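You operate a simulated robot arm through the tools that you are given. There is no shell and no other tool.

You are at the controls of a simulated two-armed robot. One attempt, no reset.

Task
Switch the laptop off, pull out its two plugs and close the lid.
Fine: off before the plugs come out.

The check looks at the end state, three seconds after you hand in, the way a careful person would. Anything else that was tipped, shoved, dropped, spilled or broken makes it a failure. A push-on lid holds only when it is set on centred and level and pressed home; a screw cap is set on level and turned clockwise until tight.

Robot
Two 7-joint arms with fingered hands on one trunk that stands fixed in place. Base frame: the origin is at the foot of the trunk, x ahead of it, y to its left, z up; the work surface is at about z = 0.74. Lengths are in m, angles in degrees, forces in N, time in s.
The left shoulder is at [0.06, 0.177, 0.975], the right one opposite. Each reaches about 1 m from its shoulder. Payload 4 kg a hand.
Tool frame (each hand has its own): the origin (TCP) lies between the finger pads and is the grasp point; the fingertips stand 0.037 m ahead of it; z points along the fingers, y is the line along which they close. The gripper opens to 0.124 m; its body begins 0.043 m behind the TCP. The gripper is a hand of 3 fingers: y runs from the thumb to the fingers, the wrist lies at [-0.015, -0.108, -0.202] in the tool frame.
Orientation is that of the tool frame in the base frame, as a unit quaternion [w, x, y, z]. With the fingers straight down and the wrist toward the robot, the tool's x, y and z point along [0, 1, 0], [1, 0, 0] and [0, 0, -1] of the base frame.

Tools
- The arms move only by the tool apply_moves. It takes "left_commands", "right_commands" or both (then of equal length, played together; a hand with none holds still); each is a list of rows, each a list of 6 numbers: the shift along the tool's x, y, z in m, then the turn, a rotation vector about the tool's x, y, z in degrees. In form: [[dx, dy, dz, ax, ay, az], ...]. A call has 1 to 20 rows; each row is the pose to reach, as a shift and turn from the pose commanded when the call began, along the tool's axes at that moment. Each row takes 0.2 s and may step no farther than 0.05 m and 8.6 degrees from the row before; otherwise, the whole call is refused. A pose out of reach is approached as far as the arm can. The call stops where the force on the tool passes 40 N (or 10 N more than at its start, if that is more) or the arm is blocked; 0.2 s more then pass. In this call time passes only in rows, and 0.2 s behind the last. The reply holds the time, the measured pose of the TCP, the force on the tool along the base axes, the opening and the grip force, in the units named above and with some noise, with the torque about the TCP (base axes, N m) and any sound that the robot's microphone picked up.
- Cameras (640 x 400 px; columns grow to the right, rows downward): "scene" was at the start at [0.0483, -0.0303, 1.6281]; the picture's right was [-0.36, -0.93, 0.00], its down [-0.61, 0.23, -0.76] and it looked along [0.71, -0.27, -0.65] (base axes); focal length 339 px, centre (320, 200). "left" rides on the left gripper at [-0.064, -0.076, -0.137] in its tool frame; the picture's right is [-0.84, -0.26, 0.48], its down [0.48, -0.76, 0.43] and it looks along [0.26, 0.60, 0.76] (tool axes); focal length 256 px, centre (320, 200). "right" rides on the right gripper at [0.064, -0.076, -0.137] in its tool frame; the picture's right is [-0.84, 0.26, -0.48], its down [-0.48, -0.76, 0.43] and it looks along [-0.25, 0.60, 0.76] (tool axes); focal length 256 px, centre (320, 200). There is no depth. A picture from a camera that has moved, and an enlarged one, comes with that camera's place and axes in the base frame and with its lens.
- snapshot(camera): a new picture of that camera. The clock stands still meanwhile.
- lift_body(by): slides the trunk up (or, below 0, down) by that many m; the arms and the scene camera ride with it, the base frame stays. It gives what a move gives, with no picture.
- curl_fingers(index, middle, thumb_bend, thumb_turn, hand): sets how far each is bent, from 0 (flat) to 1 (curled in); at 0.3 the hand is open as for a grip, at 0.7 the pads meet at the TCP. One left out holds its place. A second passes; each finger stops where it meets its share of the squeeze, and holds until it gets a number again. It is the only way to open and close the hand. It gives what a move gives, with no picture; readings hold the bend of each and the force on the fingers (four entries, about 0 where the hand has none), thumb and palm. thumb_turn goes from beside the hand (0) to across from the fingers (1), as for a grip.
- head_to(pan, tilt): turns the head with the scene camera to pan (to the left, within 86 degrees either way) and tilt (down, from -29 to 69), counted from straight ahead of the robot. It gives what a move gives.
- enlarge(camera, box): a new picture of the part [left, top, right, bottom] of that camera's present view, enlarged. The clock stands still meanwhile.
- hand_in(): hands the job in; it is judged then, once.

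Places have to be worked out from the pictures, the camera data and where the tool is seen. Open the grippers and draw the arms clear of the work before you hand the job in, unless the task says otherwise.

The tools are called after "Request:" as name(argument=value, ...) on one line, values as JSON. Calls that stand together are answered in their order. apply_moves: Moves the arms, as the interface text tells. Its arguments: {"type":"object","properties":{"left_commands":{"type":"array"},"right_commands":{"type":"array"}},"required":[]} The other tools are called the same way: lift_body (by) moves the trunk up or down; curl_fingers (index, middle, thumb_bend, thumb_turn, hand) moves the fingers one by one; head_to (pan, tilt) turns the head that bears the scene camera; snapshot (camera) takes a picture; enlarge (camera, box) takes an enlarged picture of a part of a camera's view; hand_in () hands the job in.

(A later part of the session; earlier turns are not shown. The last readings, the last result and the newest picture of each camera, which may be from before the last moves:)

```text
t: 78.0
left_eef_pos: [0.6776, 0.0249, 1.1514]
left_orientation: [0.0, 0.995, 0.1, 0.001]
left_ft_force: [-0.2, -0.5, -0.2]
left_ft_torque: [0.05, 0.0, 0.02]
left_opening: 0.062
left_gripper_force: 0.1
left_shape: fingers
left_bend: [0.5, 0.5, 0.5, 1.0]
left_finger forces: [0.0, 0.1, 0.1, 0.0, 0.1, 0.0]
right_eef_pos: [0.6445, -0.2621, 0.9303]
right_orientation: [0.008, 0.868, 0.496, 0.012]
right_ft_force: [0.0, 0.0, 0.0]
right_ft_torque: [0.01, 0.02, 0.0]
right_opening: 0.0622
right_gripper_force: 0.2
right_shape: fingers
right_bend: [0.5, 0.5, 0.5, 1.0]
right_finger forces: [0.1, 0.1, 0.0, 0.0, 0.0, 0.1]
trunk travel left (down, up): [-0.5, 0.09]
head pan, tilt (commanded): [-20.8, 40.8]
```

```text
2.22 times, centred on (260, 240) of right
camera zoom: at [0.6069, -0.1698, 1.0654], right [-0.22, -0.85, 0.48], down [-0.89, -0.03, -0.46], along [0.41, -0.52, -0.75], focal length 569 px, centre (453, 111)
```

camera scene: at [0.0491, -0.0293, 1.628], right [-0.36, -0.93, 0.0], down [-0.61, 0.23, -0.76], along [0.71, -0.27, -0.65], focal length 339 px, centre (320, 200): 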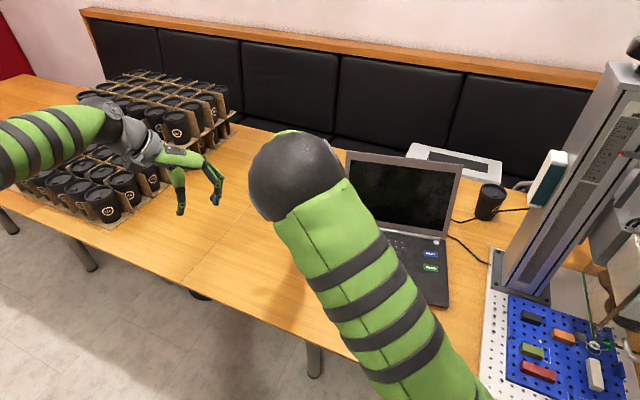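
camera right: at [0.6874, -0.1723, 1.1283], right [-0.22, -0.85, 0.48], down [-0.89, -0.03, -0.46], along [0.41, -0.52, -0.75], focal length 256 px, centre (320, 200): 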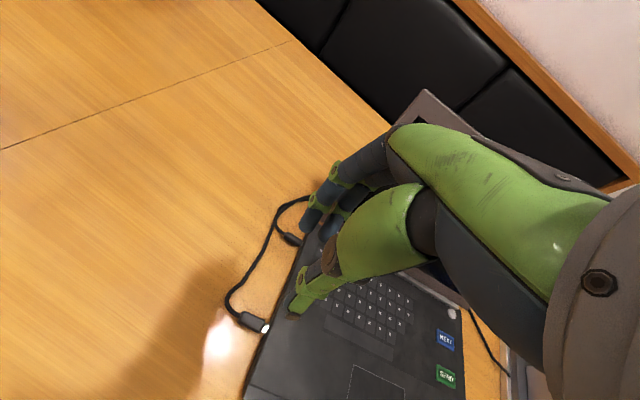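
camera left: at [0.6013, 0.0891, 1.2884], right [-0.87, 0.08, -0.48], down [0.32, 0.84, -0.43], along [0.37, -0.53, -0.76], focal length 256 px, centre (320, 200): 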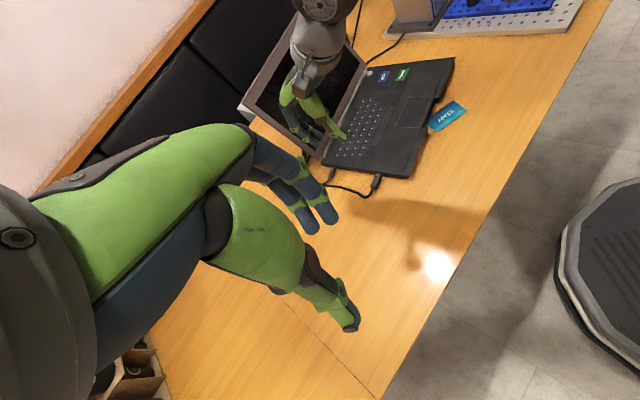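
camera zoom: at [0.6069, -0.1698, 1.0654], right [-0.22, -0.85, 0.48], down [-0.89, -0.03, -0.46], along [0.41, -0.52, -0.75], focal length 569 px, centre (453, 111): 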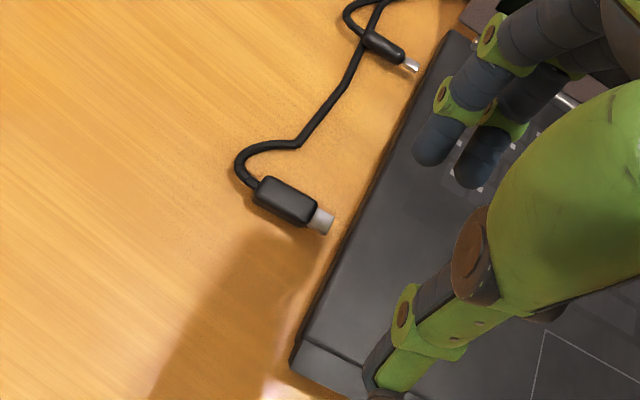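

Both plugs now stand clear of the laptop, metal ends free. Next the lid; let me see it fully in the scene camera to measure its top edge.

Request:
apply_moves(right_commands=[[-0.03, -0.02, -0.03, 0, 0, 0], [-0.07, -0.04, -0.05, 0, 0, 0], [-0.11, -0.06, -0.07, 0, 0, 0], [-0.15, -0.08, -0.09, 0, 0, 0], [-0.19, -0.1, -0.11, 0, 0, 0], [-0.23, -0.12, -0.13, 0, 0, 0]])

Request:
snapshot(camera="scene")

Request:
enlarge(camera="scene", box=[300, 130, 500, 310])

Request:
snapshot(camera="right")

```text
t: 79.4
left_eef_pos: [0.678, 0.0258, 1.1516]
left_orientation: [0.0, 0.995, 0.1, 0.002]
left_ft_force: [0.3, 0.1, 0.0]
left_ft_torque: [0.0, -0.01, 0.02]
left_opening: 0.0617
left_gripper_force: 0.0
left_shape: fingers
left_bend: [0.5, 0.5, 0.5, 1.0]
left_finger forces: [0.1, 0.0, 0.1, 0.0, 0.0, 0.0]
right_eef_pos: [0.422, -0.3966, 1.0525]
right_orientation: [0.007, 0.867, 0.498, 0.012]
right_ft_force: [-0.7, -0.6, 0.3]
right_ft_torque: [0.02, -0.02, 0.0]
right_opening: 0.0622
right_gripper_force: 0.0
right_shape: fingers
right_bend: [0.5, 0.5, 0.5, 1.0]
right_finger forces: [0.1, 0.0, 0.0, 0.0, 0.0, 0.0]
trunk travel left (down, up): [-0.5, 0.09]
head pan, tilt (commanded): [-20.8, 40.8]
```

```text
taken
camera scene: at [0.0471, -0.0306, 1.6281], right [-0.36, -0.93, 0.0], down [-0.61, 0.23, -0.76], along [0.71, -0.27, -0.65], focal length 339 px, centre (320, 200)
```

scene: 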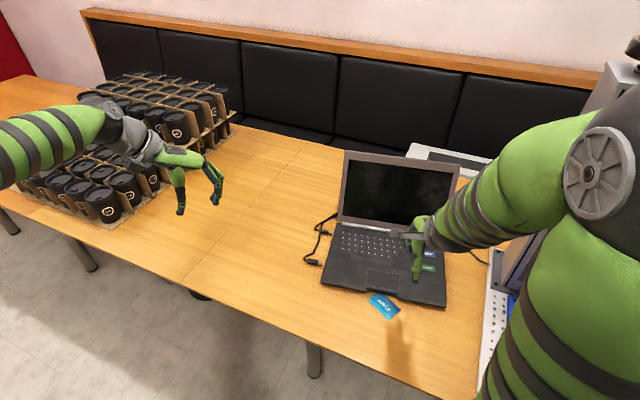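

```text
2.22 times, centred on (400, 220) of scene
camera zoom: at [0.0471, -0.0306, 1.6281], right [-0.36, -0.93, 0.0], down [-0.61, 0.23, -0.76], along [0.71, -0.27, -0.65], focal length 753 px, centre (142, 156)
```

zoom: 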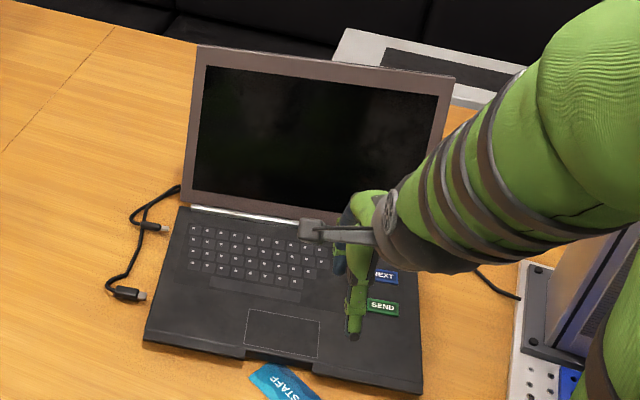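

```text
taken
camera right: at [0.3849, -0.3054, 1.189], right [-0.21, -0.85, 0.48], down [-0.89, -0.03, -0.46], along [0.41, -0.52, -0.75], focal length 256 px, centre (320, 200)
```

right: 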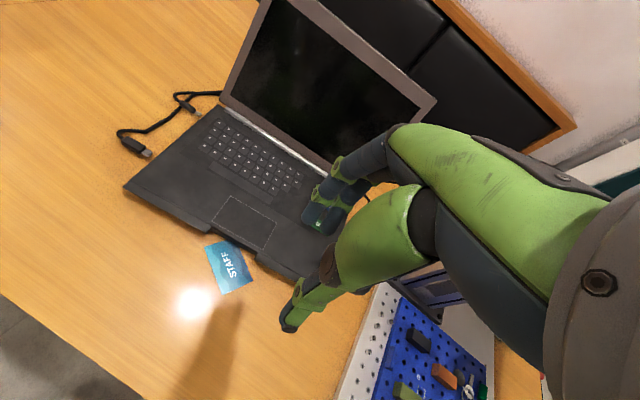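

The lid's top edge centre works out to about (0.81, -0.597, 1.018), leaning back ~17°. I'll raise the right hand, tilt it 40° (fingers forward-down), and approach to short of the lid.

Request:
apply_moves(right_commands=[[0.004, 0.015, -0.03, -4, 0, 0.3], [0.0128, 0.05, -0.055, -9, 0, 0.6], [0.0192, 0.088, -0.075, -14, 0, 0.9], [0.0256, 0.128, -0.09, -19, 0, 1.2], [0.032, 0.17, -0.0975, -24, 0, 1.5], [0.0384, 0.212, -0.0975, -29, 0, 1.8], [0.0448, 0.253, -0.0975, -34.5, 0, 2.1], [0.0512, 0.292, -0.0975, -40, 0, 2.5]])

Request:
curl_fingers(hand="right", index=0.4, middle=0.4, thumb_bend=0.4, thumb_turn=1.0)

Request:
snapshot(camera="right")

Request:
snapshot(camera="left")

Request:
snapshot(camera="scene")

```text
t: 81.2
left_eef_pos: [0.6806, 0.0245, 1.1504]
left_orientation: [0.0, 0.995, 0.1, 0.0]
left_ft_force: [0.0, -1.1, 0.2]
left_ft_torque: [-0.02, 0.02, 0.03]
left_opening: 0.062
left_gripper_force: 0.0
left_shape: fingers
left_bend: [0.5, 0.5, 0.5, 1.0]
left_finger forces: [0.0, 0.1, 0.0, 0.0, 0.0, 0.0]
right_eef_pos: [0.6983, -0.5022, 1.1617]
right_orientation: [0.304, 0.824, 0.443, 0.181]
right_ft_force: [0.6, 0.2, 0.2]
right_ft_torque: [-0.01, 0.01, 0.0]
right_opening: 0.062
right_gripper_force: 0.0
right_shape: fingers
right_bend: [0.5, 0.5, 0.5, 1.0]
right_finger forces: [0.1, 0.0, 0.1, 0.0, 0.0, 0.0]
trunk travel left (down, up): [-0.5, 0.09]
head pan, tilt (commanded): [-20.8, 40.8]
```

```text
t: 82.2
left_eef_pos: [0.6785, 0.026, 1.1518]
left_orientation: [0.0, 0.995, 0.1, 0.001]
left_ft_force: [-0.1, 0.2, -0.5]
left_ft_torque: [0.0, 0.0, 0.02]
left_opening: 0.0618
left_gripper_force: 0.0
left_shape: fingers
left_bend: [0.5, 0.5, 0.5, 1.0]
left_finger forces: [0.0, 0.0, 0.0, 0.0, 0.0, 0.0]
right_eef_pos: [0.6965, -0.4989, 1.161]
right_orientation: [0.304, 0.824, 0.444, 0.181]
right_ft_force: [0.0, -0.2, -0.6]
right_ft_torque: [0.01, 0.01, -0.02]
right_opening: 0.093
right_gripper_force: 0.0
right_shape: fingers
right_bend: [0.4, 0.4, 0.4, 0.99]
right_finger forces: [0.0, 0.1, 0.0, 0.1, 0.0, 0.0]
trunk travel left (down, up): [-0.5, 0.09]
head pan, tilt (commanded): [-20.8, 40.8]
```

```text
taken
camera right: at [0.6062, -0.3688, 1.2152], right [-0.57, -0.65, 0.51], down [-0.49, -0.23, -0.84], along [0.66, -0.72, -0.18], focal length 256 px, centre (320, 200)
```

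right: 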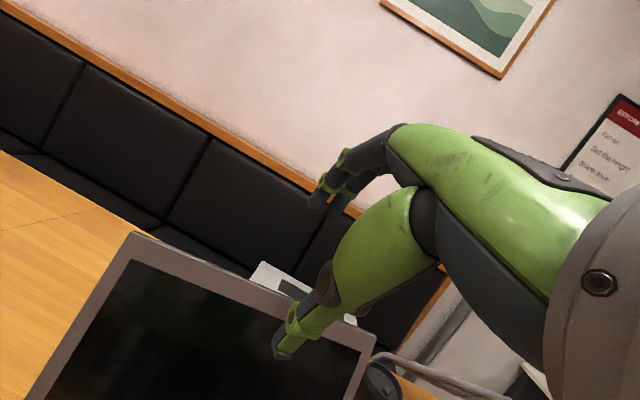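

```text
taken
camera left: at [0.6007, 0.0882, 1.2888], right [-0.87, 0.08, -0.48], down [0.32, 0.84, -0.43], along [0.37, -0.53, -0.76], focal length 256 px, centre (320, 200)
```

left: 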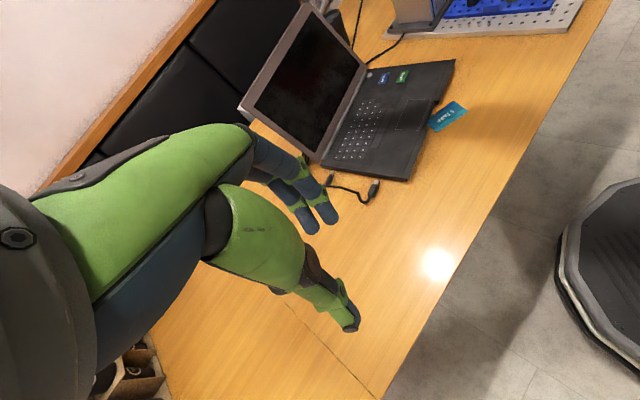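

```text
taken
camera scene: at [0.0484, -0.0303, 1.6281], right [-0.36, -0.93, 0.0], down [-0.61, 0.23, -0.76], along [0.71, -0.27, -0.65], focal length 339 px, centre (320, 200)
```

scene: 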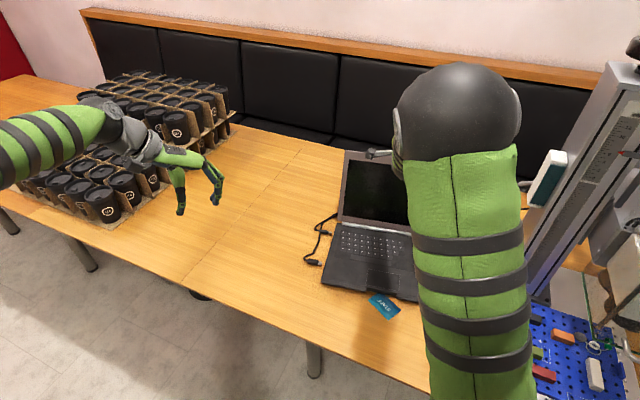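

The lid's top edge is confirmed from this camera: from (0.909, -0.448) to (0.711, -0.745) at z ≈ 1.018. I'll bring the hand over its middle, fingers behind and thumb in front, still ~5 cm above.

Request:
apply_moves(right_commands=[[-0.0055, 0.0082, 0.0357, 0, 0, 0], [-0.011, 0.0165, 0.0715, 0, 0, 0], [-0.0165, 0.0247, 0.107, 0, 0, 0], [-0.0219, 0.0329, 0.1429, 0, 0, 0]])

Request:
snapshot(camera="right")

Request:
enlarge(camera="left", box=[220, 0, 400, 180])

Request:
enlarge(camera="scene", box=[320, 100, 500, 260])

```text
t: 83.2
left_eef_pos: [0.6791, 0.0252, 1.1513]
left_orientation: [-0.001, 0.995, 0.1, -0.001]
left_ft_force: [0.1, -0.7, 0.3]
left_ft_torque: [0.02, 0.02, 0.04]
left_opening: 0.0618
left_gripper_force: 0.0
left_shape: fingers
left_bend: [0.5, 0.5, 0.5, 1.0]
left_finger forces: [0.1, 0.0, 0.0, 0.0, 0.1, 0.1]
right_eef_pos: [0.7875, -0.5834, 1.0752]
right_orientation: [0.303, 0.824, 0.444, 0.181]
right_ft_force: [-0.1, 0.8, 0.1]
right_ft_torque: [-0.01, -0.01, 0.0]
right_opening: 0.0929
right_gripper_force: 0.2
right_shape: fingers
right_bend: [0.4, 0.4, 0.4, 0.99]
right_finger forces: [0.1, 0.1, 0.0, 0.0, 0.0, 0.0]
trunk travel left (down, up): [-0.5, 0.09]
head pan, tilt (commanded): [-20.8, 40.8]
```

```text
taken
camera right: at [0.6971, -0.4512, 1.1285], right [-0.57, -0.65, 0.51], down [-0.49, -0.23, -0.84], along [0.66, -0.72, -0.18], focal length 256 px, centre (320, 200)
```

right: 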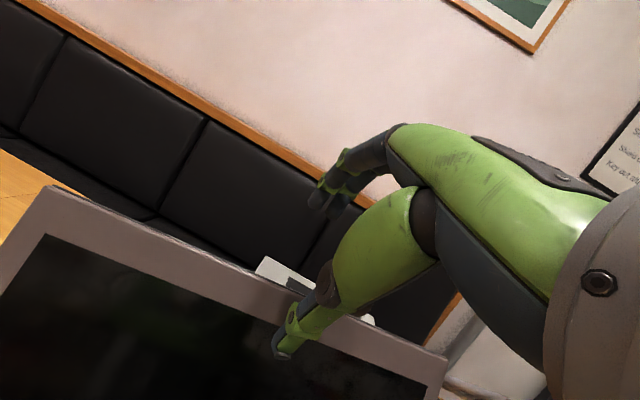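

```text
2.22 times, centred on (310, 90) of left
camera zoom: at [0.6013, 0.0874, 1.2885], right [-0.87, 0.08, -0.48], down [0.32, 0.84, -0.43], along [0.37, -0.53, -0.76], focal length 569 px, centre (342, 444)
```

zoom: 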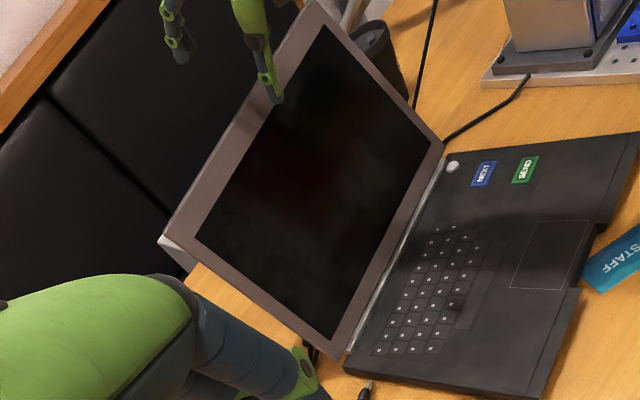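

```text
2.50 times, centred on (410, 180) of scene
camera zoom: at [0.0492, -0.031, 1.628], right [-0.36, -0.93, 0.0], down [-0.61, 0.23, -0.76], along [0.71, -0.27, -0.65], focal length 847 px, centre (95, 250)
```

zoom: 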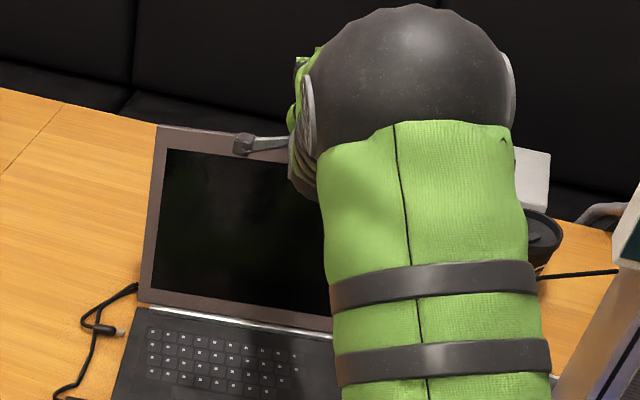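

From the left camera the lid's top edge passes between fingers (behind) and thumb (in front). I'll lower 8.5 cm straight down so the fingers hang behind the lid.

Request:
apply_moves(right_commands=[[-0.0006, -0.0132, 0.015, 0, 0, 0], [-0.0011, -0.0265, 0.0301, 0, 0, 0], [-0.0017, -0.0397, 0.0451, 0, 0, 0], [-0.0024, -0.0563, 0.0639, 0, 0, 0]])

Request:
enlarge(camera="left", box=[250, 0, 390, 120])

Request:
snapshot(camera="right")

```text
t: 84.2
left_eef_pos: [0.6793, 0.0258, 1.1514]
left_orientation: [-0.001, 0.995, 0.099, 0.001]
left_ft_force: [0.1, 0.8, -1.2]
left_ft_torque: [0.0, 0.03, 0.01]
left_opening: 0.062
left_gripper_force: 0.0
left_shape: fingers
left_bend: [0.5, 0.5, 0.5, 1.0]
left_finger forces: [0.1, 0.0, 0.1, 0.1, 0.0, 0.0]
right_eef_pos: [0.7849, -0.584, 0.9902]
right_orientation: [0.304, 0.823, 0.444, 0.181]
right_ft_force: [-1.3, 0.5, -0.1]
right_ft_torque: [0.0, 0.02, 0.0]
right_opening: 0.0931
right_gripper_force: 0.0
right_shape: fingers
right_bend: [0.4, 0.4, 0.4, 0.99]
right_finger forces: [0.0, 0.0, 0.0, 0.0, 0.0, 0.1]
trunk travel left (down, up): [-0.5, 0.09]
head pan, tilt (commanded): [-20.8, 40.8]
```

```text
3.33 times, centred on (320, 60) of left
camera zoom: at [0.601, 0.0879, 1.2887], right [-0.87, 0.08, -0.48], down [0.32, 0.84, -0.43], along [0.37, -0.53, -0.76], focal length 853 px, centre (320, 667)
```

zoom: 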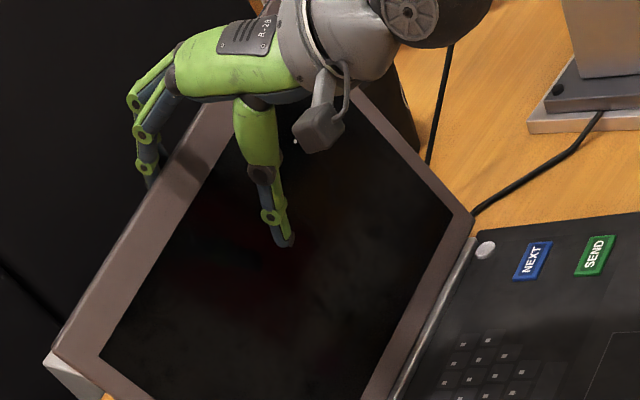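

```text
taken
camera right: at [0.6951, -0.4523, 1.0436], right [-0.57, -0.65, 0.51], down [-0.49, -0.23, -0.84], along [0.66, -0.72, -0.18], focal length 256 px, centre (320, 200)
```

right: 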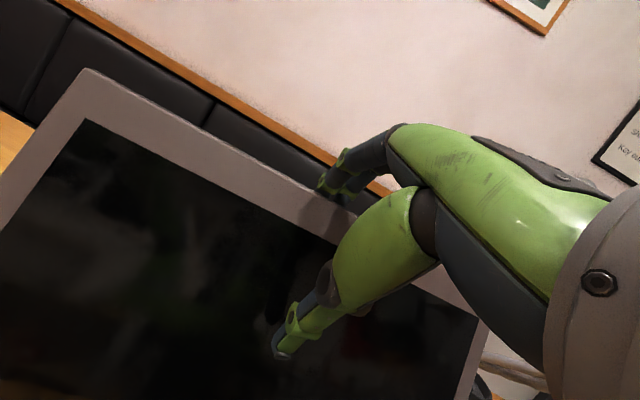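

The fingers hang behind the lid's top edge, the thumb is in front. I'll pull gently toward the keyboard and watch the force as the lid comes up.

Request:
apply_moves(right_commands=[[0.0002, -0.0075, -0.0066, 0, 0, 0], [0.0004, -0.0151, -0.0132, 0, 0, 0], [0.0006, -0.0205, -0.0207, 0, 0, 0], [0.0008, -0.026, -0.0281, 0, 0, 0], [0.001, -0.0308, -0.0355, 0, 0, 0], [0.0012, -0.0356, -0.0429, 0, 0, 0]])

Request:
enlarge(camera="left", box=[250, 0, 410, 180])

Request:
snapshot(camera="right")

```text
t: 85.6
left_eef_pos: [0.6791, 0.0261, 1.1526]
left_orientation: [0.0, 0.995, 0.102, 0.001]
left_ft_force: [-0.7, 0.0, 0.1]
left_ft_torque: [0.04, -0.02, 0.02]
left_opening: 0.0624
left_gripper_force: 0.1
left_shape: fingers
left_bend: [0.5, 0.5, 0.5, 1.0]
left_finger forces: [0.1, 0.1, 0.1, 0.0, 0.0, 0.0]
right_eef_pos: [0.739, -0.5533, 1.0]
right_orientation: [0.305, 0.823, 0.444, 0.181]
right_ft_force: [2.1, -3.0, 6.4]
right_ft_torque: [-0.1, -0.21, -0.08]
right_opening: 0.1001
right_gripper_force: 2.8
right_shape: fingers
right_bend: [0.36, 0.4, 0.4, 0.99]
right_finger forces: [4.8, 0.5, 0.0, 0.0, 0.0, 0.0]
trunk travel left (down, up): [-0.5, 0.09]
head pan, tilt (commanded): [-20.8, 40.8]
```

```text
2.22 times, centred on (330, 90) of left
camera zoom: at [0.6005, 0.0883, 1.289], right [-0.87, 0.08, -0.48], down [0.32, 0.84, -0.43], along [0.37, -0.53, -0.76], focal length 569 px, centre (298, 444)
```

zoom: 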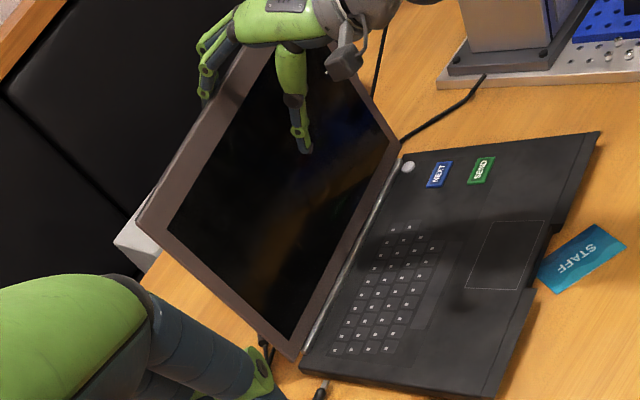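

```text
taken
camera right: at [0.6491, -0.421, 1.0533], right [-0.57, -0.65, 0.51], down [-0.49, -0.23, -0.84], along [0.66, -0.72, -0.18], focal length 256 px, centre (320, 200)
```

right: 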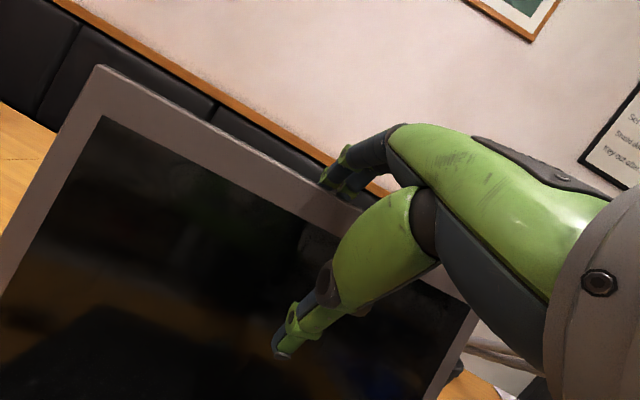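

The lid is coming up with the fingers at light force and the base hasn't slid. I'll follow the arc through the vertical to ~10° forward.

Request:
apply_moves(right_commands=[[0.0005, -0.0136, -0.0187, 0, 0, 0], [0.0011, -0.0279, -0.0366, 0, 0, 0], [0.0014, -0.0459, -0.051, 0, 0, 0], [0.0018, -0.0646, -0.0634, 0, 0, 0]])

Request:
enlarge(camera="left", box=[250, 0, 410, 180])

Request:
snapshot(camera="right")

```text
t: 86.6
left_eef_pos: [0.6785, 0.0259, 1.152]
left_orientation: [0.0, 0.995, 0.1, 0.0]
left_ft_force: [0.3, 0.2, 0.4]
left_ft_torque: [-0.02, 0.02, 0.02]
left_opening: 0.062
left_gripper_force: 0.0
left_shape: fingers
left_bend: [0.5, 0.5, 0.5, 1.0]
left_finger forces: [0.0, 0.0, 0.0, 0.0, 0.0, 0.0]
right_eef_pos: [0.6644, -0.5024, 1.0042]
right_orientation: [0.303, 0.824, 0.444, 0.181]
right_ft_force: [1.0, 1.0, 3.0]
right_ft_torque: [-0.02, -0.09, -0.03]
right_opening: 0.0969
right_gripper_force: 1.3
right_shape: fingers
right_bend: [0.38, 0.4, 0.4, 0.99]
right_finger forces: [2.4, 0.0, 0.1, 0.0, 0.1, 0.1]
trunk travel left (down, up): [-0.5, 0.09]
head pan, tilt (commanded): [-20.8, 40.8]
```

```text
2.22 times, centred on (330, 90) of left
camera zoom: at [0.6005, 0.0884, 1.2889], right [-0.87, 0.08, -0.48], down [0.32, 0.84, -0.43], along [0.37, -0.53, -0.76], focal length 569 px, centre (298, 444)
```

zoom: 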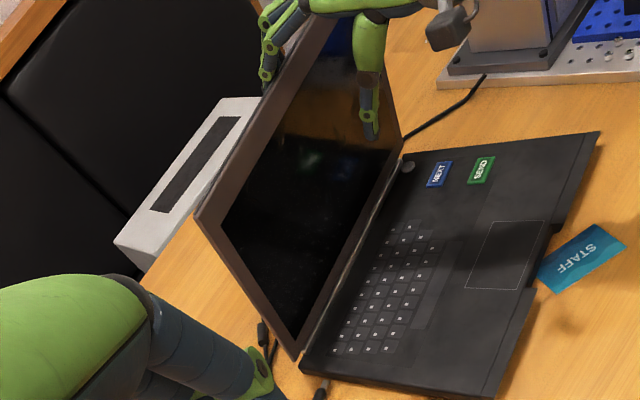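

```text
taken
camera right: at [0.5734, -0.3707, 1.058], right [-0.57, -0.65, 0.51], down [-0.49, -0.23, -0.84], along [0.67, -0.72, -0.18], focal length 256 px, centre (320, 200)
```

right: 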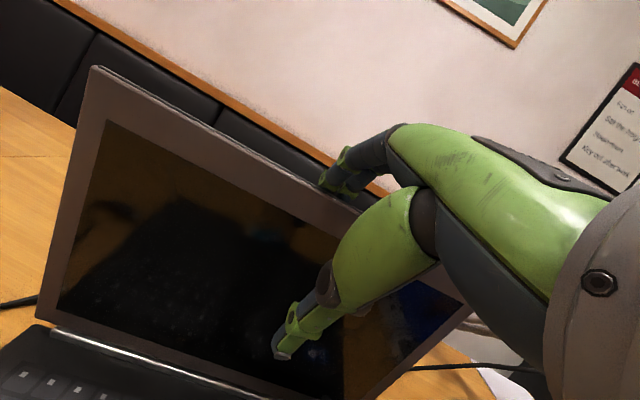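

The lid is now ~8° past vertical and follows well. I continue along the arc to about 32° forward.

Request:
apply_moves(right_commands=[[0.0003, -0.0224, -0.013, 0, 0, 0], [0.0006, -0.0466, -0.0239, 0, 0, 0], [0.0007, -0.0717, -0.0316, 0, 0, 0], [0.0008, -0.0979, -0.0381, 0, 0, 0]])

Request:
enlarge(camera="left", box=[250, 0, 410, 180])

Request:
snapshot(camera="right")

```text
t: 87.6
left_eef_pos: [0.6774, 0.0245, 1.1513]
left_orientation: [0.0, 0.995, 0.1, 0.0]
left_ft_force: [0.1, 0.6, -0.4]
left_ft_torque: [0.0, 0.02, -0.01]
left_opening: 0.0619
left_gripper_force: 0.0
left_shape: fingers
left_bend: [0.5, 0.5, 0.5, 1.0]
left_finger forces: [0.0, 0.0, 0.0, 0.0, 0.0, 0.0]
right_eef_pos: [0.5833, -0.4492, 0.9681]
right_orientation: [0.303, 0.824, 0.444, 0.18]
right_ft_force: [1.0, 0.1, -0.7]
right_ft_torque: [0.0, -0.02, 0.01]
right_opening: 0.0942
right_gripper_force: 0.6
right_shape: fingers
right_bend: [0.4, 0.4, 0.4, 0.99]
right_finger forces: [0.4, 0.3, 0.1, 0.0, 0.0, 0.0]
trunk travel left (down, up): [-0.5, 0.09]
head pan, tilt (commanded): [-20.8, 40.8]
```

```text
2.22 times, centred on (330, 90) of left
camera zoom: at [0.6008, 0.0883, 1.2888], right [-0.87, 0.08, -0.48], down [0.32, 0.84, -0.43], along [0.37, -0.53, -0.76], focal length 569 px, centre (298, 444)
```

zoom: 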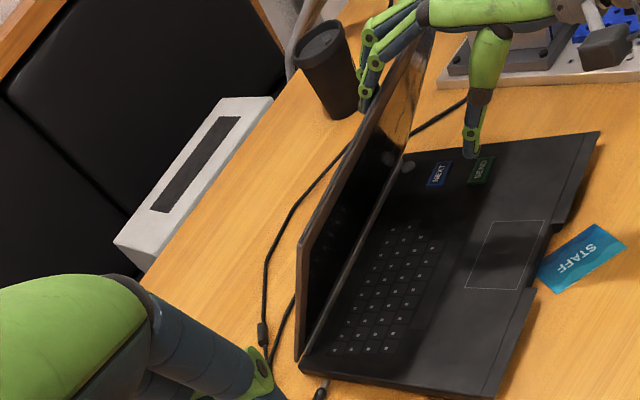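

```text
taken
camera right: at [0.4926, -0.317, 1.0218], right [-0.57, -0.65, 0.51], down [-0.49, -0.23, -0.84], along [0.66, -0.72, -0.18], focal length 256 px, centre (320, 200)
```

right: 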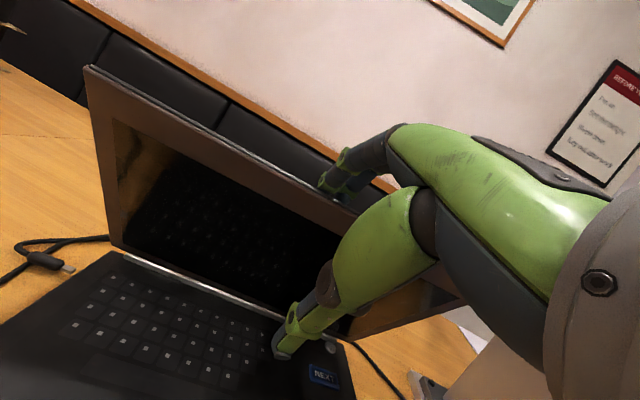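

The lid stands ~32° forward with hardly any load. Continuing the arc a further ~12°.

Request:
apply_moves(right_commands=[[-0.0001, -0.0268, -0.0022, 0, 0, 0], [-0.0002, -0.053, -0.003, 0, 0, 0]])

Request:
enlarge(camera="left", box=[250, 0, 410, 180])

Request:
snapshot(camera="right")

Request:
snapshot(camera="scene")

```text
t: 88.2
left_eef_pos: [0.6787, 0.0253, 1.1509]
left_orientation: [0.001, 0.995, 0.1, 0.0]
left_ft_force: [-1.0, 0.6, -0.8]
left_ft_torque: [0.0, -0.02, 0.04]
left_opening: 0.062
left_gripper_force: 0.0
left_shape: fingers
left_bend: [0.5, 0.5, 0.5, 1.0]
left_finger forces: [0.0, 0.1, 0.1, 0.1, 0.1, 0.0]
right_eef_pos: [0.5472, -0.426, 0.9345]
right_orientation: [0.304, 0.824, 0.444, 0.181]
right_ft_force: [0.4, 0.4, -0.6]
right_ft_torque: [0.02, 0.01, 0.04]
right_opening: 0.0936
right_gripper_force: 0.2
right_shape: fingers
right_bend: [0.4, 0.4, 0.4, 0.99]
right_finger forces: [0.2, 0.1, 0.0, 0.1, 0.1, 0.1]
trunk travel left (down, up): [-0.5, 0.09]
head pan, tilt (commanded): [-20.8, 40.8]
```

```text
2.22 times, centred on (330, 90) of left
camera zoom: at [0.6009, 0.0882, 1.2887], right [-0.87, 0.08, -0.48], down [0.32, 0.84, -0.43], along [0.37, -0.53, -0.76], focal length 569 px, centre (298, 444)
```

zoom: 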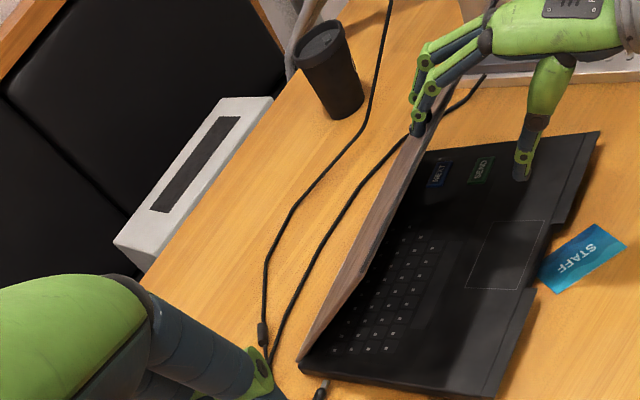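

```text
taken
camera right: at [0.457, -0.294, 0.9888], right [-0.57, -0.65, 0.51], down [-0.49, -0.23, -0.84], along [0.66, -0.72, -0.18], focal length 256 px, centre (320, 200)
```

right: 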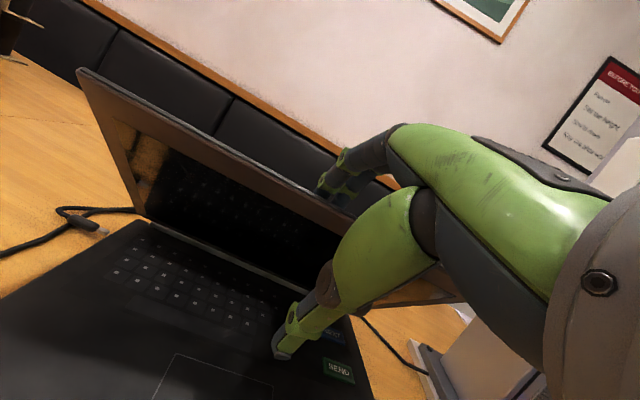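

```text
taken
camera scene: at [0.0487, -0.0302, 1.6281], right [-0.36, -0.93, 0.0], down [-0.61, 0.23, -0.76], along [0.71, -0.27, -0.65], focal length 339 px, centre (320, 200)
```

scene: 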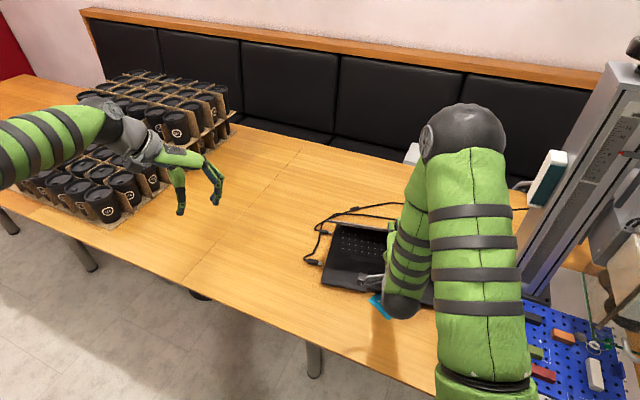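

The lid holds itself (hinge friction) at about 45°. I'll slide the hand back out along the lid's plane so the thumb is no longer under it, then close it from above.

Request:
apply_moves(right_commands=[[0, 0.002, -0.035, 0, 0, 0], [0, 0.004, -0.07, 0, 0, 0], [0, 0.02, -0.1, 0, 0, 0], [0, 0.045, -0.12, 0, 0, 0]])

Request:
enlarge(camera="left", box=[250, 0, 410, 180])

Request:
snapshot(camera="right")

```text
t: 89.2
left_eef_pos: [0.677, 0.0251, 1.1521]
left_orientation: [0.0, 0.995, 0.1, 0.002]
left_ft_force: [-0.8, 0.5, 1.2]
left_ft_torque: [-0.03, -0.04, 0.04]
left_opening: 0.0619
left_gripper_force: 0.1
left_shape: fingers
left_bend: [0.5, 0.5, 0.5, 1.0]
left_finger forces: [0.0, 0.1, 0.0, 0.0, 0.0, 0.1]
right_eef_pos: [0.5372, -0.409, 1.0539]
right_orientation: [0.303, 0.824, 0.443, 0.18]
right_ft_force: [0.1, 0.0, 0.1]
right_ft_torque: [-0.01, 0.02, -0.03]
right_opening: 0.0932
right_gripper_force: 0.0
right_shape: fingers
right_bend: [0.4, 0.4, 0.4, 0.99]
right_finger forces: [0.1, 0.0, 0.0, 0.0, 0.0, 0.1]
right hand out of reach, approached as far as the arm can: row 2, 3, 4
trunk travel left (down, up): [-0.5, 0.09]
head pan, tilt (commanded): [-20.8, 40.8]
```

```text
2.22 times, centred on (330, 90) of left
camera zoom: at [0.5999, 0.0883, 1.2892], right [-0.87, 0.08, -0.48], down [0.32, 0.84, -0.43], along [0.37, -0.53, -0.76], focal length 569 px, centre (298, 444)
```

zoom: 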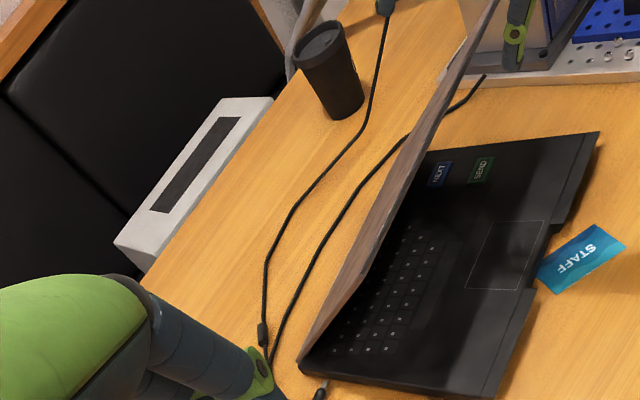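

```text
taken
camera right: at [0.4464, -0.2781, 1.1072], right [-0.57, -0.65, 0.51], down [-0.49, -0.23, -0.84], along [0.66, -0.72, -0.18], focal length 256 px, centre (320, 200)
```

right: 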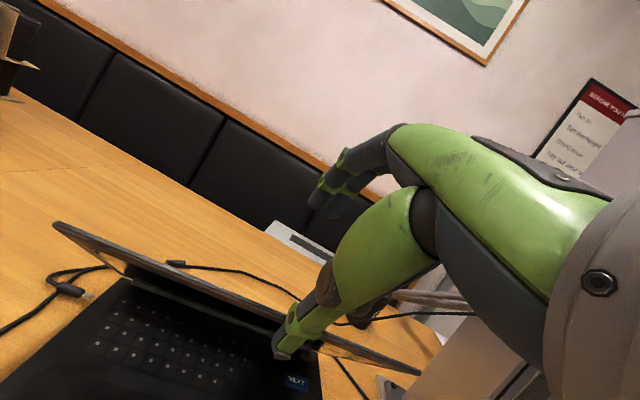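

The lid stays at ~45° and the hand is out. I'll make a fist, turn the hand back to vertical and come above the lid's outer side near its top edge.

Request:
curl_fingers(hand="right", index=1.0, middle=1.0, thumb_bend=1.0, thumb_turn=1.0)

Request:
apply_moves(right_commands=[[0.0005, 0.0155, 0.0125, 6.8, 0, 0], [0.001, 0.031, 0.0249, 13.6, 0, 0], [0.0015, 0.0466, 0.0374, 20.4, 0, 0], [0.002, 0.0621, 0.0498, 27.3, 0, 0], [0.0025, 0.0776, 0.0623, 34.1, 0, 0], [0.003, 0.0931, 0.0747, 41, 0, 0]])

Request:
enlarge(camera="left", box=[250, 0, 410, 180])

Request:
snapshot(camera="right")

Request:
snapshot(camera="scene")

```text
t: 90.2
left_eef_pos: [0.6787, 0.0262, 1.1515]
left_orientation: [0.001, 0.995, 0.1, 0.001]
left_ft_force: [0.1, 0.4, 0.3]
left_ft_torque: [0.02, 0.02, 0.01]
left_opening: 0.0621
left_gripper_force: 0.1
left_shape: fingers
left_bend: [0.5, 0.5, 0.5, 1.0]
left_finger forces: [0.0, 0.0, 0.1, 0.1, 0.0, 0.1]
right_eef_pos: [0.5383, -0.41, 1.0528]
right_orientation: [0.303, 0.824, 0.444, 0.181]
right_ft_force: [-0.4, 0.0, 1.0]
right_ft_torque: [0.01, 0.0, -0.01]
right_opening: 0.0
right_gripper_force: 0.2
right_shape: fingers
right_bend: [0.81, 1.0, 0.9, 1.0]
right_finger forces: [0.0, 0.0, 0.1, 0.0, 0.0, 0.0]
trunk travel left (down, up): [-0.5, 0.09]
head pan, tilt (commanded): [-20.8, 40.8]
```

```text
t: 91.6
left_eef_pos: [0.6797, 0.0252, 1.1527]
left_orientation: [-0.001, 0.995, 0.099, 0.002]
left_ft_force: [0.5, -0.3, -0.5]
left_ft_torque: [0.04, 0.01, -0.01]
left_opening: 0.0624
left_gripper_force: 0.1
left_shape: fingers
left_bend: [0.5, 0.5, 0.5, 1.0]
left_finger forces: [0.0, 0.0, 0.1, 0.0, 0.0, 0.0]
right_eef_pos: [0.6321, -0.472, 1.0609]
right_orientation: [0.028, 0.879, 0.475, 0.022]
right_ft_force: [0.3, -0.3, -0.5]
right_ft_torque: [-0.03, 0.0, -0.01]
right_opening: 0.0
right_gripper_force: 0.0
right_shape: fingers
right_bend: [0.82, 1.0, 0.91, 1.0]
right_finger forces: [0.1, 0.0, 0.1, 0.0, 0.0, 0.1]
right hand out of reach, approached as far as the arm can: row 6
trunk travel left (down, up): [-0.5, 0.09]
head pan, tilt (commanded): [-20.8, 40.8]
```

```text
2.22 times, centred on (330, 90) of left
camera zoom: at [0.6007, 0.0869, 1.2889], right [-0.87, 0.09, -0.48], down [0.32, 0.84, -0.43], along [0.37, -0.53, -0.76], focal length 569 px, centre (298, 444)
```

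zoom: 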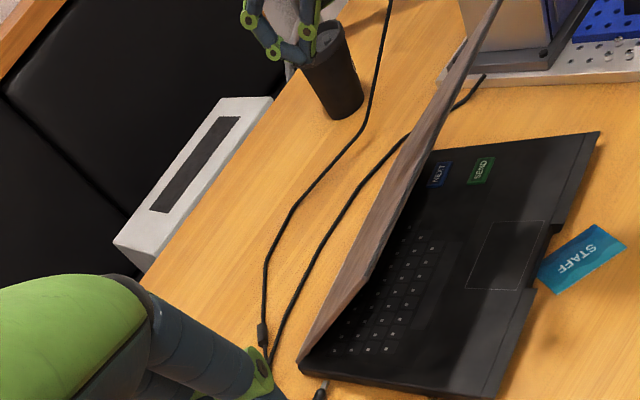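

```text
taken
camera right: at [0.5946, -0.3734, 1.1917], right [-0.28, -0.83, 0.49], down [-0.87, 0.0, -0.49], along [0.41, -0.56, -0.72], focal length 256 px, centre (320, 200)
```

right: 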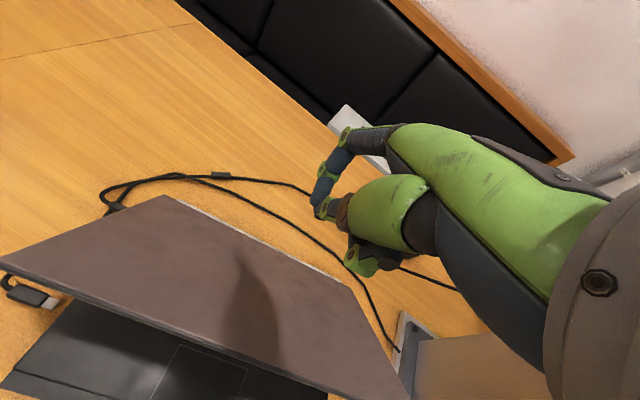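

```text
taken
camera scene: at [0.0485, -0.0316, 1.628], right [-0.36, -0.93, 0.0], down [-0.61, 0.23, -0.76], along [0.71, -0.27, -0.65], focal length 339 px, centre (320, 200)
```

scene: 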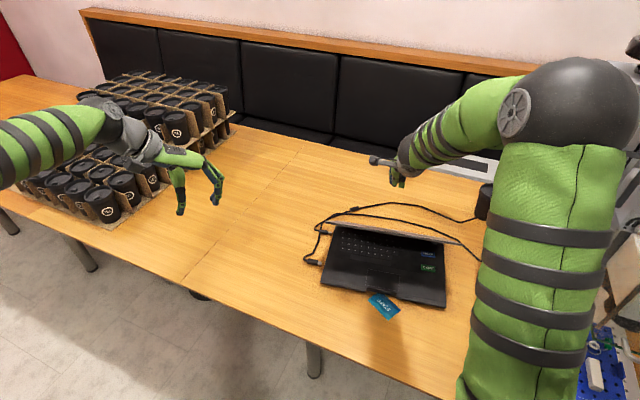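

The fist is above the lid's outer face. I'll come down to about z = 1.0, then press the lid down along its arc.

Request:
apply_moves(right_commands=[[0, 0, 0.03, 0, 0, 0], [0, 0, 0.06, 0, 0, 0]])

Request:
enlarge(camera="left", box=[250, 0, 410, 180])

Request:
snapshot(camera="right")

```text
t: 92.2
left_eef_pos: [0.6791, 0.0255, 1.1513]
left_orientation: [0.0, 0.995, 0.1, 0.001]
left_ft_force: [0.1, -1.0, 0.0]
left_ft_torque: [0.03, -0.01, 0.0]
left_opening: 0.0621
left_gripper_force: 0.1
left_shape: fingers
left_bend: [0.5, 0.5, 0.5, 1.0]
left_finger forces: [0.0, 0.0, 0.0, 0.0, 0.0, 0.1]
right_eef_pos: [0.636, -0.4725, 1.0015]
right_orientation: [0.027, 0.88, 0.474, 0.023]
right_ft_force: [0.0, -0.6, 0.4]
right_ft_torque: [-0.03, -0.01, 0.03]
right_opening: 0.0
right_gripper_force: 0.1
right_shape: fingers
right_bend: [0.82, 1.0, 0.91, 1.0]
right_finger forces: [0.1, 0.0, 0.0, 0.0, 0.0, 0.1]
trunk travel left (down, up): [-0.5, 0.09]
head pan, tilt (commanded): [-20.8, 40.8]
```

```text
2.22 times, centred on (330, 90) of left
camera zoom: at [0.601, 0.0882, 1.2887], right [-0.87, 0.08, -0.48], down [0.32, 0.84, -0.43], along [0.37, -0.53, -0.76], focal length 569 px, centre (298, 444)
```

zoom: 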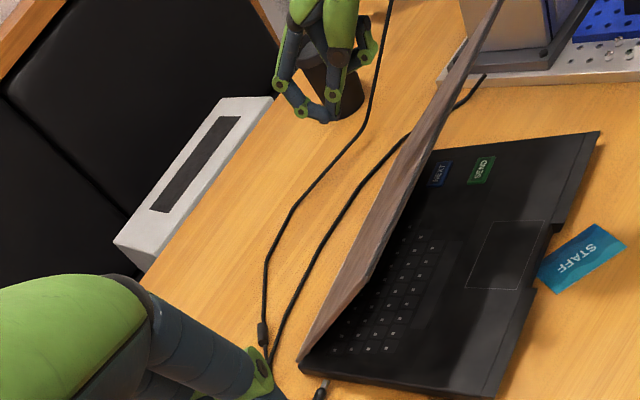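

```text
taken
camera right: at [0.5992, -0.3747, 1.1326], right [-0.28, -0.83, 0.49], down [-0.87, 0.0, -0.49], along [0.41, -0.56, -0.72], focal length 256 px, centre (320, 200)
```

right: 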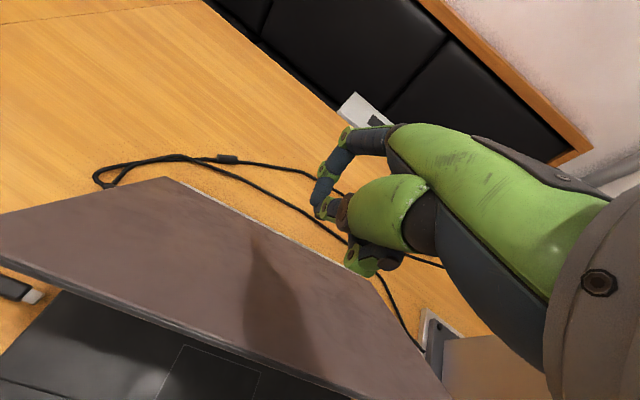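

Under the fist the lid's surface is at about z = 0.91. I'll press down in small steps with a slight draw toward the front edge.

Request:
apply_moves(right_commands=[[0, -0.006, 0.02, 0, 0, 0], [0, -0.012, 0.04, 0, 0, 0], [0, -0.018, 0.06, 0, 0, 0], [0, -0.026, 0.08, 0, 0, 0]])

Request:
enlarge(camera="left", box=[250, 0, 410, 180])

```text
t: 93.2
left_eef_pos: [0.6796, 0.0248, 1.1518]
left_orientation: [0.0, 0.995, 0.101, 0.001]
left_ft_force: [-0.6, -0.9, -0.6]
left_ft_torque: [0.0, 0.01, -0.01]
left_opening: 0.0618
left_gripper_force: 0.1
left_shape: fingers
left_bend: [0.5, 0.5, 0.5, 1.0]
left_finger forces: [0.0, 0.1, 0.0, 0.1, 0.1, 0.0]
right_eef_pos: [0.6191, -0.4589, 0.9182]
right_orientation: [0.026, 0.88, 0.474, 0.022]
right_ft_force: [0.1, -0.1, 0.2]
right_ft_torque: [-0.01, -0.01, -0.01]
right_opening: 0.0
right_gripper_force: 0.0
right_shape: fingers
right_bend: [0.82, 1.0, 0.91, 1.0]
right_finger forces: [0.1, 0.1, 0.0, 0.0, 0.0, 0.1]
trunk travel left (down, up): [-0.5, 0.09]
head pan, tilt (commanded): [-20.8, 40.8]
```

```text
2.22 times, centred on (330, 90) of left
camera zoom: at [0.6009, 0.088, 1.2888], right [-0.87, 0.08, -0.48], down [0.32, 0.84, -0.43], along [0.37, -0.53, -0.76], focal length 569 px, centre (298, 444)
```

zoom: 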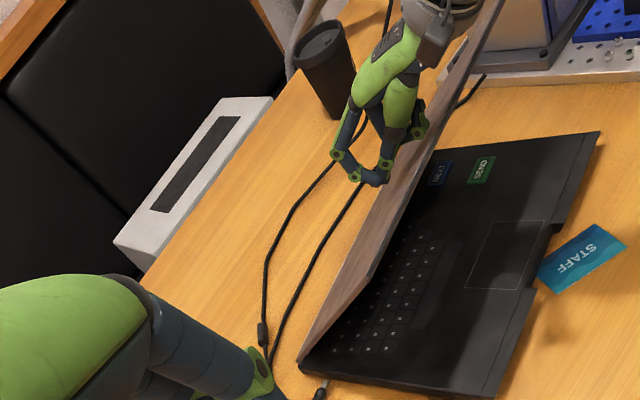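

Not touching yet; the fist is just above the lid. Continuing down.

Request:
apply_moves(right_commands=[[0, -0.005, 0.015, 0, 0, 0], [0, -0.01, 0.03, 0, 0, 0], [0, -0.014, 0.045, 0, 0, 0], [0, -0.018, 0.06, 0, 0, 0]])

Request:
enlarge(camera="left", box=[250, 0, 410, 180])

Request:
snapshot(camera="right")

```text
t: 94.2
left_eef_pos: [0.6782, 0.0253, 1.1508]
left_orientation: [0.0, 0.995, 0.1, 0.0]
left_ft_force: [0.2, -0.3, 0.9]
left_ft_torque: [-0.02, 0.0, 0.03]
left_opening: 0.0619
left_gripper_force: 0.1
left_shape: fingers
left_bend: [0.5, 0.5, 0.5, 1.0]
left_finger forces: [0.1, 0.0, 0.1, 0.0, 0.0, 0.0]
right_eef_pos: [0.6079, -0.4514, 0.8565]
right_orientation: [0.027, 0.88, 0.473, 0.022]
right_ft_force: [-0.2, 0.3, -0.3]
right_ft_torque: [-0.02, 0.0, 0.0]
right_opening: 0.0
right_gripper_force: 0.0
right_shape: fingers
right_bend: [0.82, 1.0, 0.91, 1.0]
right_finger forces: [0.0, 0.1, 0.1, 0.0, 0.0, 0.0]
trunk travel left (down, up): [-0.5, 0.09]
head pan, tilt (commanded): [-20.8, 40.8]
```

```text
2.22 times, centred on (330, 90) of left
camera zoom: at [0.6009, 0.088, 1.2887], right [-0.87, 0.08, -0.48], down [0.32, 0.84, -0.43], along [0.37, -0.53, -0.76], focal length 569 px, centre (298, 444)
```

zoom: 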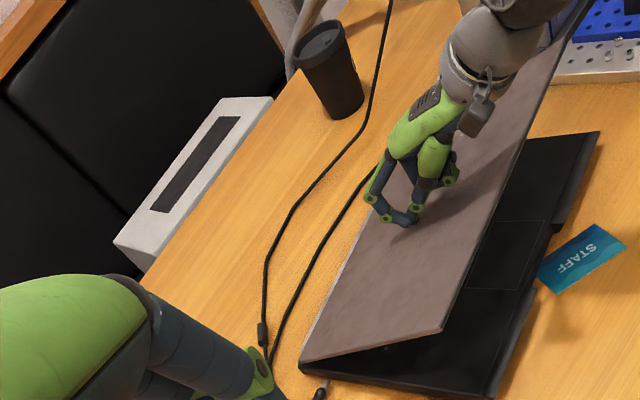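

```text
taken
camera right: at [0.569, -0.3536, 0.9888], right [-0.28, -0.83, 0.49], down [-0.87, 0.0, -0.49], along [0.41, -0.56, -0.72], focal length 256 px, centre (320, 200)
```

right: 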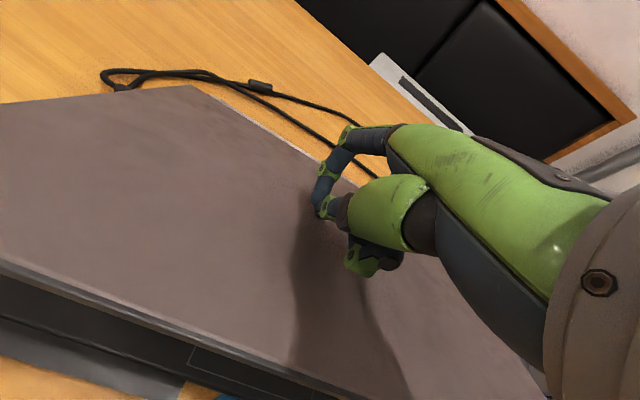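

The lid follows down freely, now ~20° from closed. I'll keep pressing, moving toward its front edge.

Request:
apply_moves(right_commands=[[0, -0.01, 0.012, 0, 0, 0], [0, -0.02, 0.024, 0, 0, 0], [0, -0.03, 0.034, 0, 0, 0], [0, -0.035, 0.04, 0, 0, 0]])

Request:
enlarge(camera="left", box=[250, 0, 410, 180])

Request:
snapshot(camera="right")

```text
t: 95.2
left_eef_pos: [0.6789, 0.0257, 1.1518]
left_orientation: [-0.001, 0.995, 0.1, 0.001]
left_ft_force: [-0.2, 0.0, 0.3]
left_ft_torque: [0.01, 0.0, -0.01]
left_opening: 0.062
left_gripper_force: 0.0
left_shape: fingers
left_bend: [0.5, 0.5, 0.5, 1.0]
left_finger forces: [0.0, 0.0, 0.0, 0.1, 0.0, 0.0]
right_eef_pos: [0.5804, -0.4335, 0.8146]
right_orientation: [0.027, 0.88, 0.474, 0.023]
right_ft_force: [-0.3, 0.0, -0.3]
right_ft_torque: [0.0, 0.01, 0.0]
right_opening: 0.0
right_gripper_force: 0.0
right_shape: fingers
right_bend: [0.82, 1.0, 0.92, 1.0]
right_finger forces: [0.1, 0.0, 0.0, 0.0, 0.0, 0.1]
trunk travel left (down, up): [-0.5, 0.09]
head pan, tilt (commanded): [-20.8, 40.8]
```

```text
2.22 times, centred on (330, 90) of left
camera zoom: at [0.6008, 0.0882, 1.2888], right [-0.87, 0.08, -0.48], down [0.32, 0.84, -0.43], along [0.37, -0.53, -0.76], focal length 569 px, centre (298, 444)
```

zoom: 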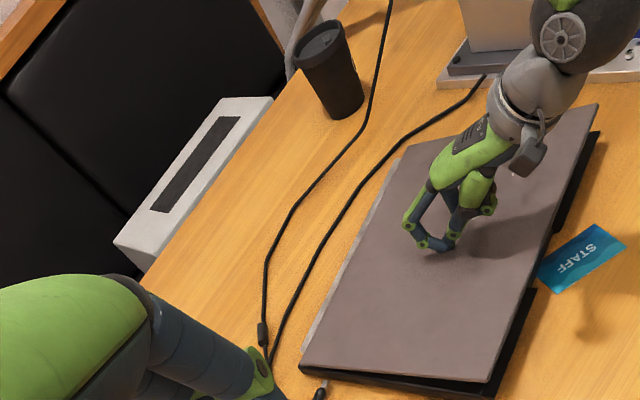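

```text
taken
camera right: at [0.5428, -0.3351, 0.9467], right [-0.28, -0.83, 0.49], down [-0.87, 0.0, -0.49], along [0.41, -0.56, -0.72], focal length 256 px, centre (320, 200)
```

right: 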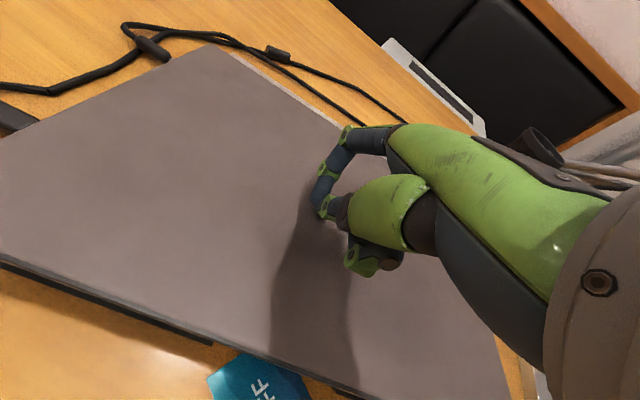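

The lid is almost shut. I'll press down in small steps to bring it home and watch for force.

Request:
apply_moves(right_commands=[[0, -0.005, 0.005, 0, 0, 0], [0, -0.01, 0.01, 0, 0, 0], [0, -0.012, 0.014, 0, 0, 0]])

Request:
enlarge(camera="left", box=[250, 0, 410, 180])

```text
t: 96.0
left_eef_pos: [0.6788, 0.0259, 1.1509]
left_orientation: [0.0, 0.995, 0.101, 0.001]
left_ft_force: [0.8, -0.3, 0.8]
left_ft_torque: [0.0, 0.01, 0.01]
left_opening: 0.0619
left_gripper_force: 0.0
left_shape: fingers
left_bend: [0.5, 0.5, 0.5, 1.0]
left_finger forces: [0.0, 0.1, 0.1, 0.0, 0.0, 0.0]
right_eef_pos: [0.5721, -0.4285, 0.7988]
right_orientation: [0.026, 0.88, 0.473, 0.023]
right_ft_force: [0.3, -0.5, 0.5]
right_ft_torque: [-0.04, 0.01, 0.04]
right_opening: 0.0
right_gripper_force: 0.1
right_shape: fingers
right_bend: [0.82, 1.0, 0.92, 1.0]
right_finger forces: [0.0, 0.0, 0.0, 0.1, 0.1, 0.0]
trunk travel left (down, up): [-0.5, 0.09]
head pan, tilt (commanded): [-20.8, 40.8]
```

```text
2.22 times, centred on (330, 90) of left
camera zoom: at [0.6007, 0.0882, 1.2888], right [-0.87, 0.08, -0.48], down [0.32, 0.84, -0.43], along [0.37, -0.53, -0.76], focal length 569 px, centre (298, 444)
```

zoom: 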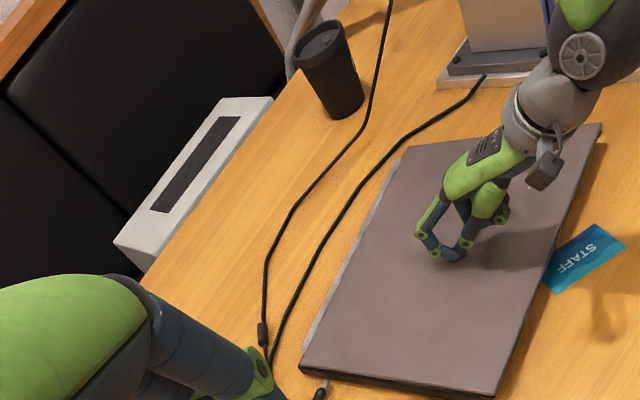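

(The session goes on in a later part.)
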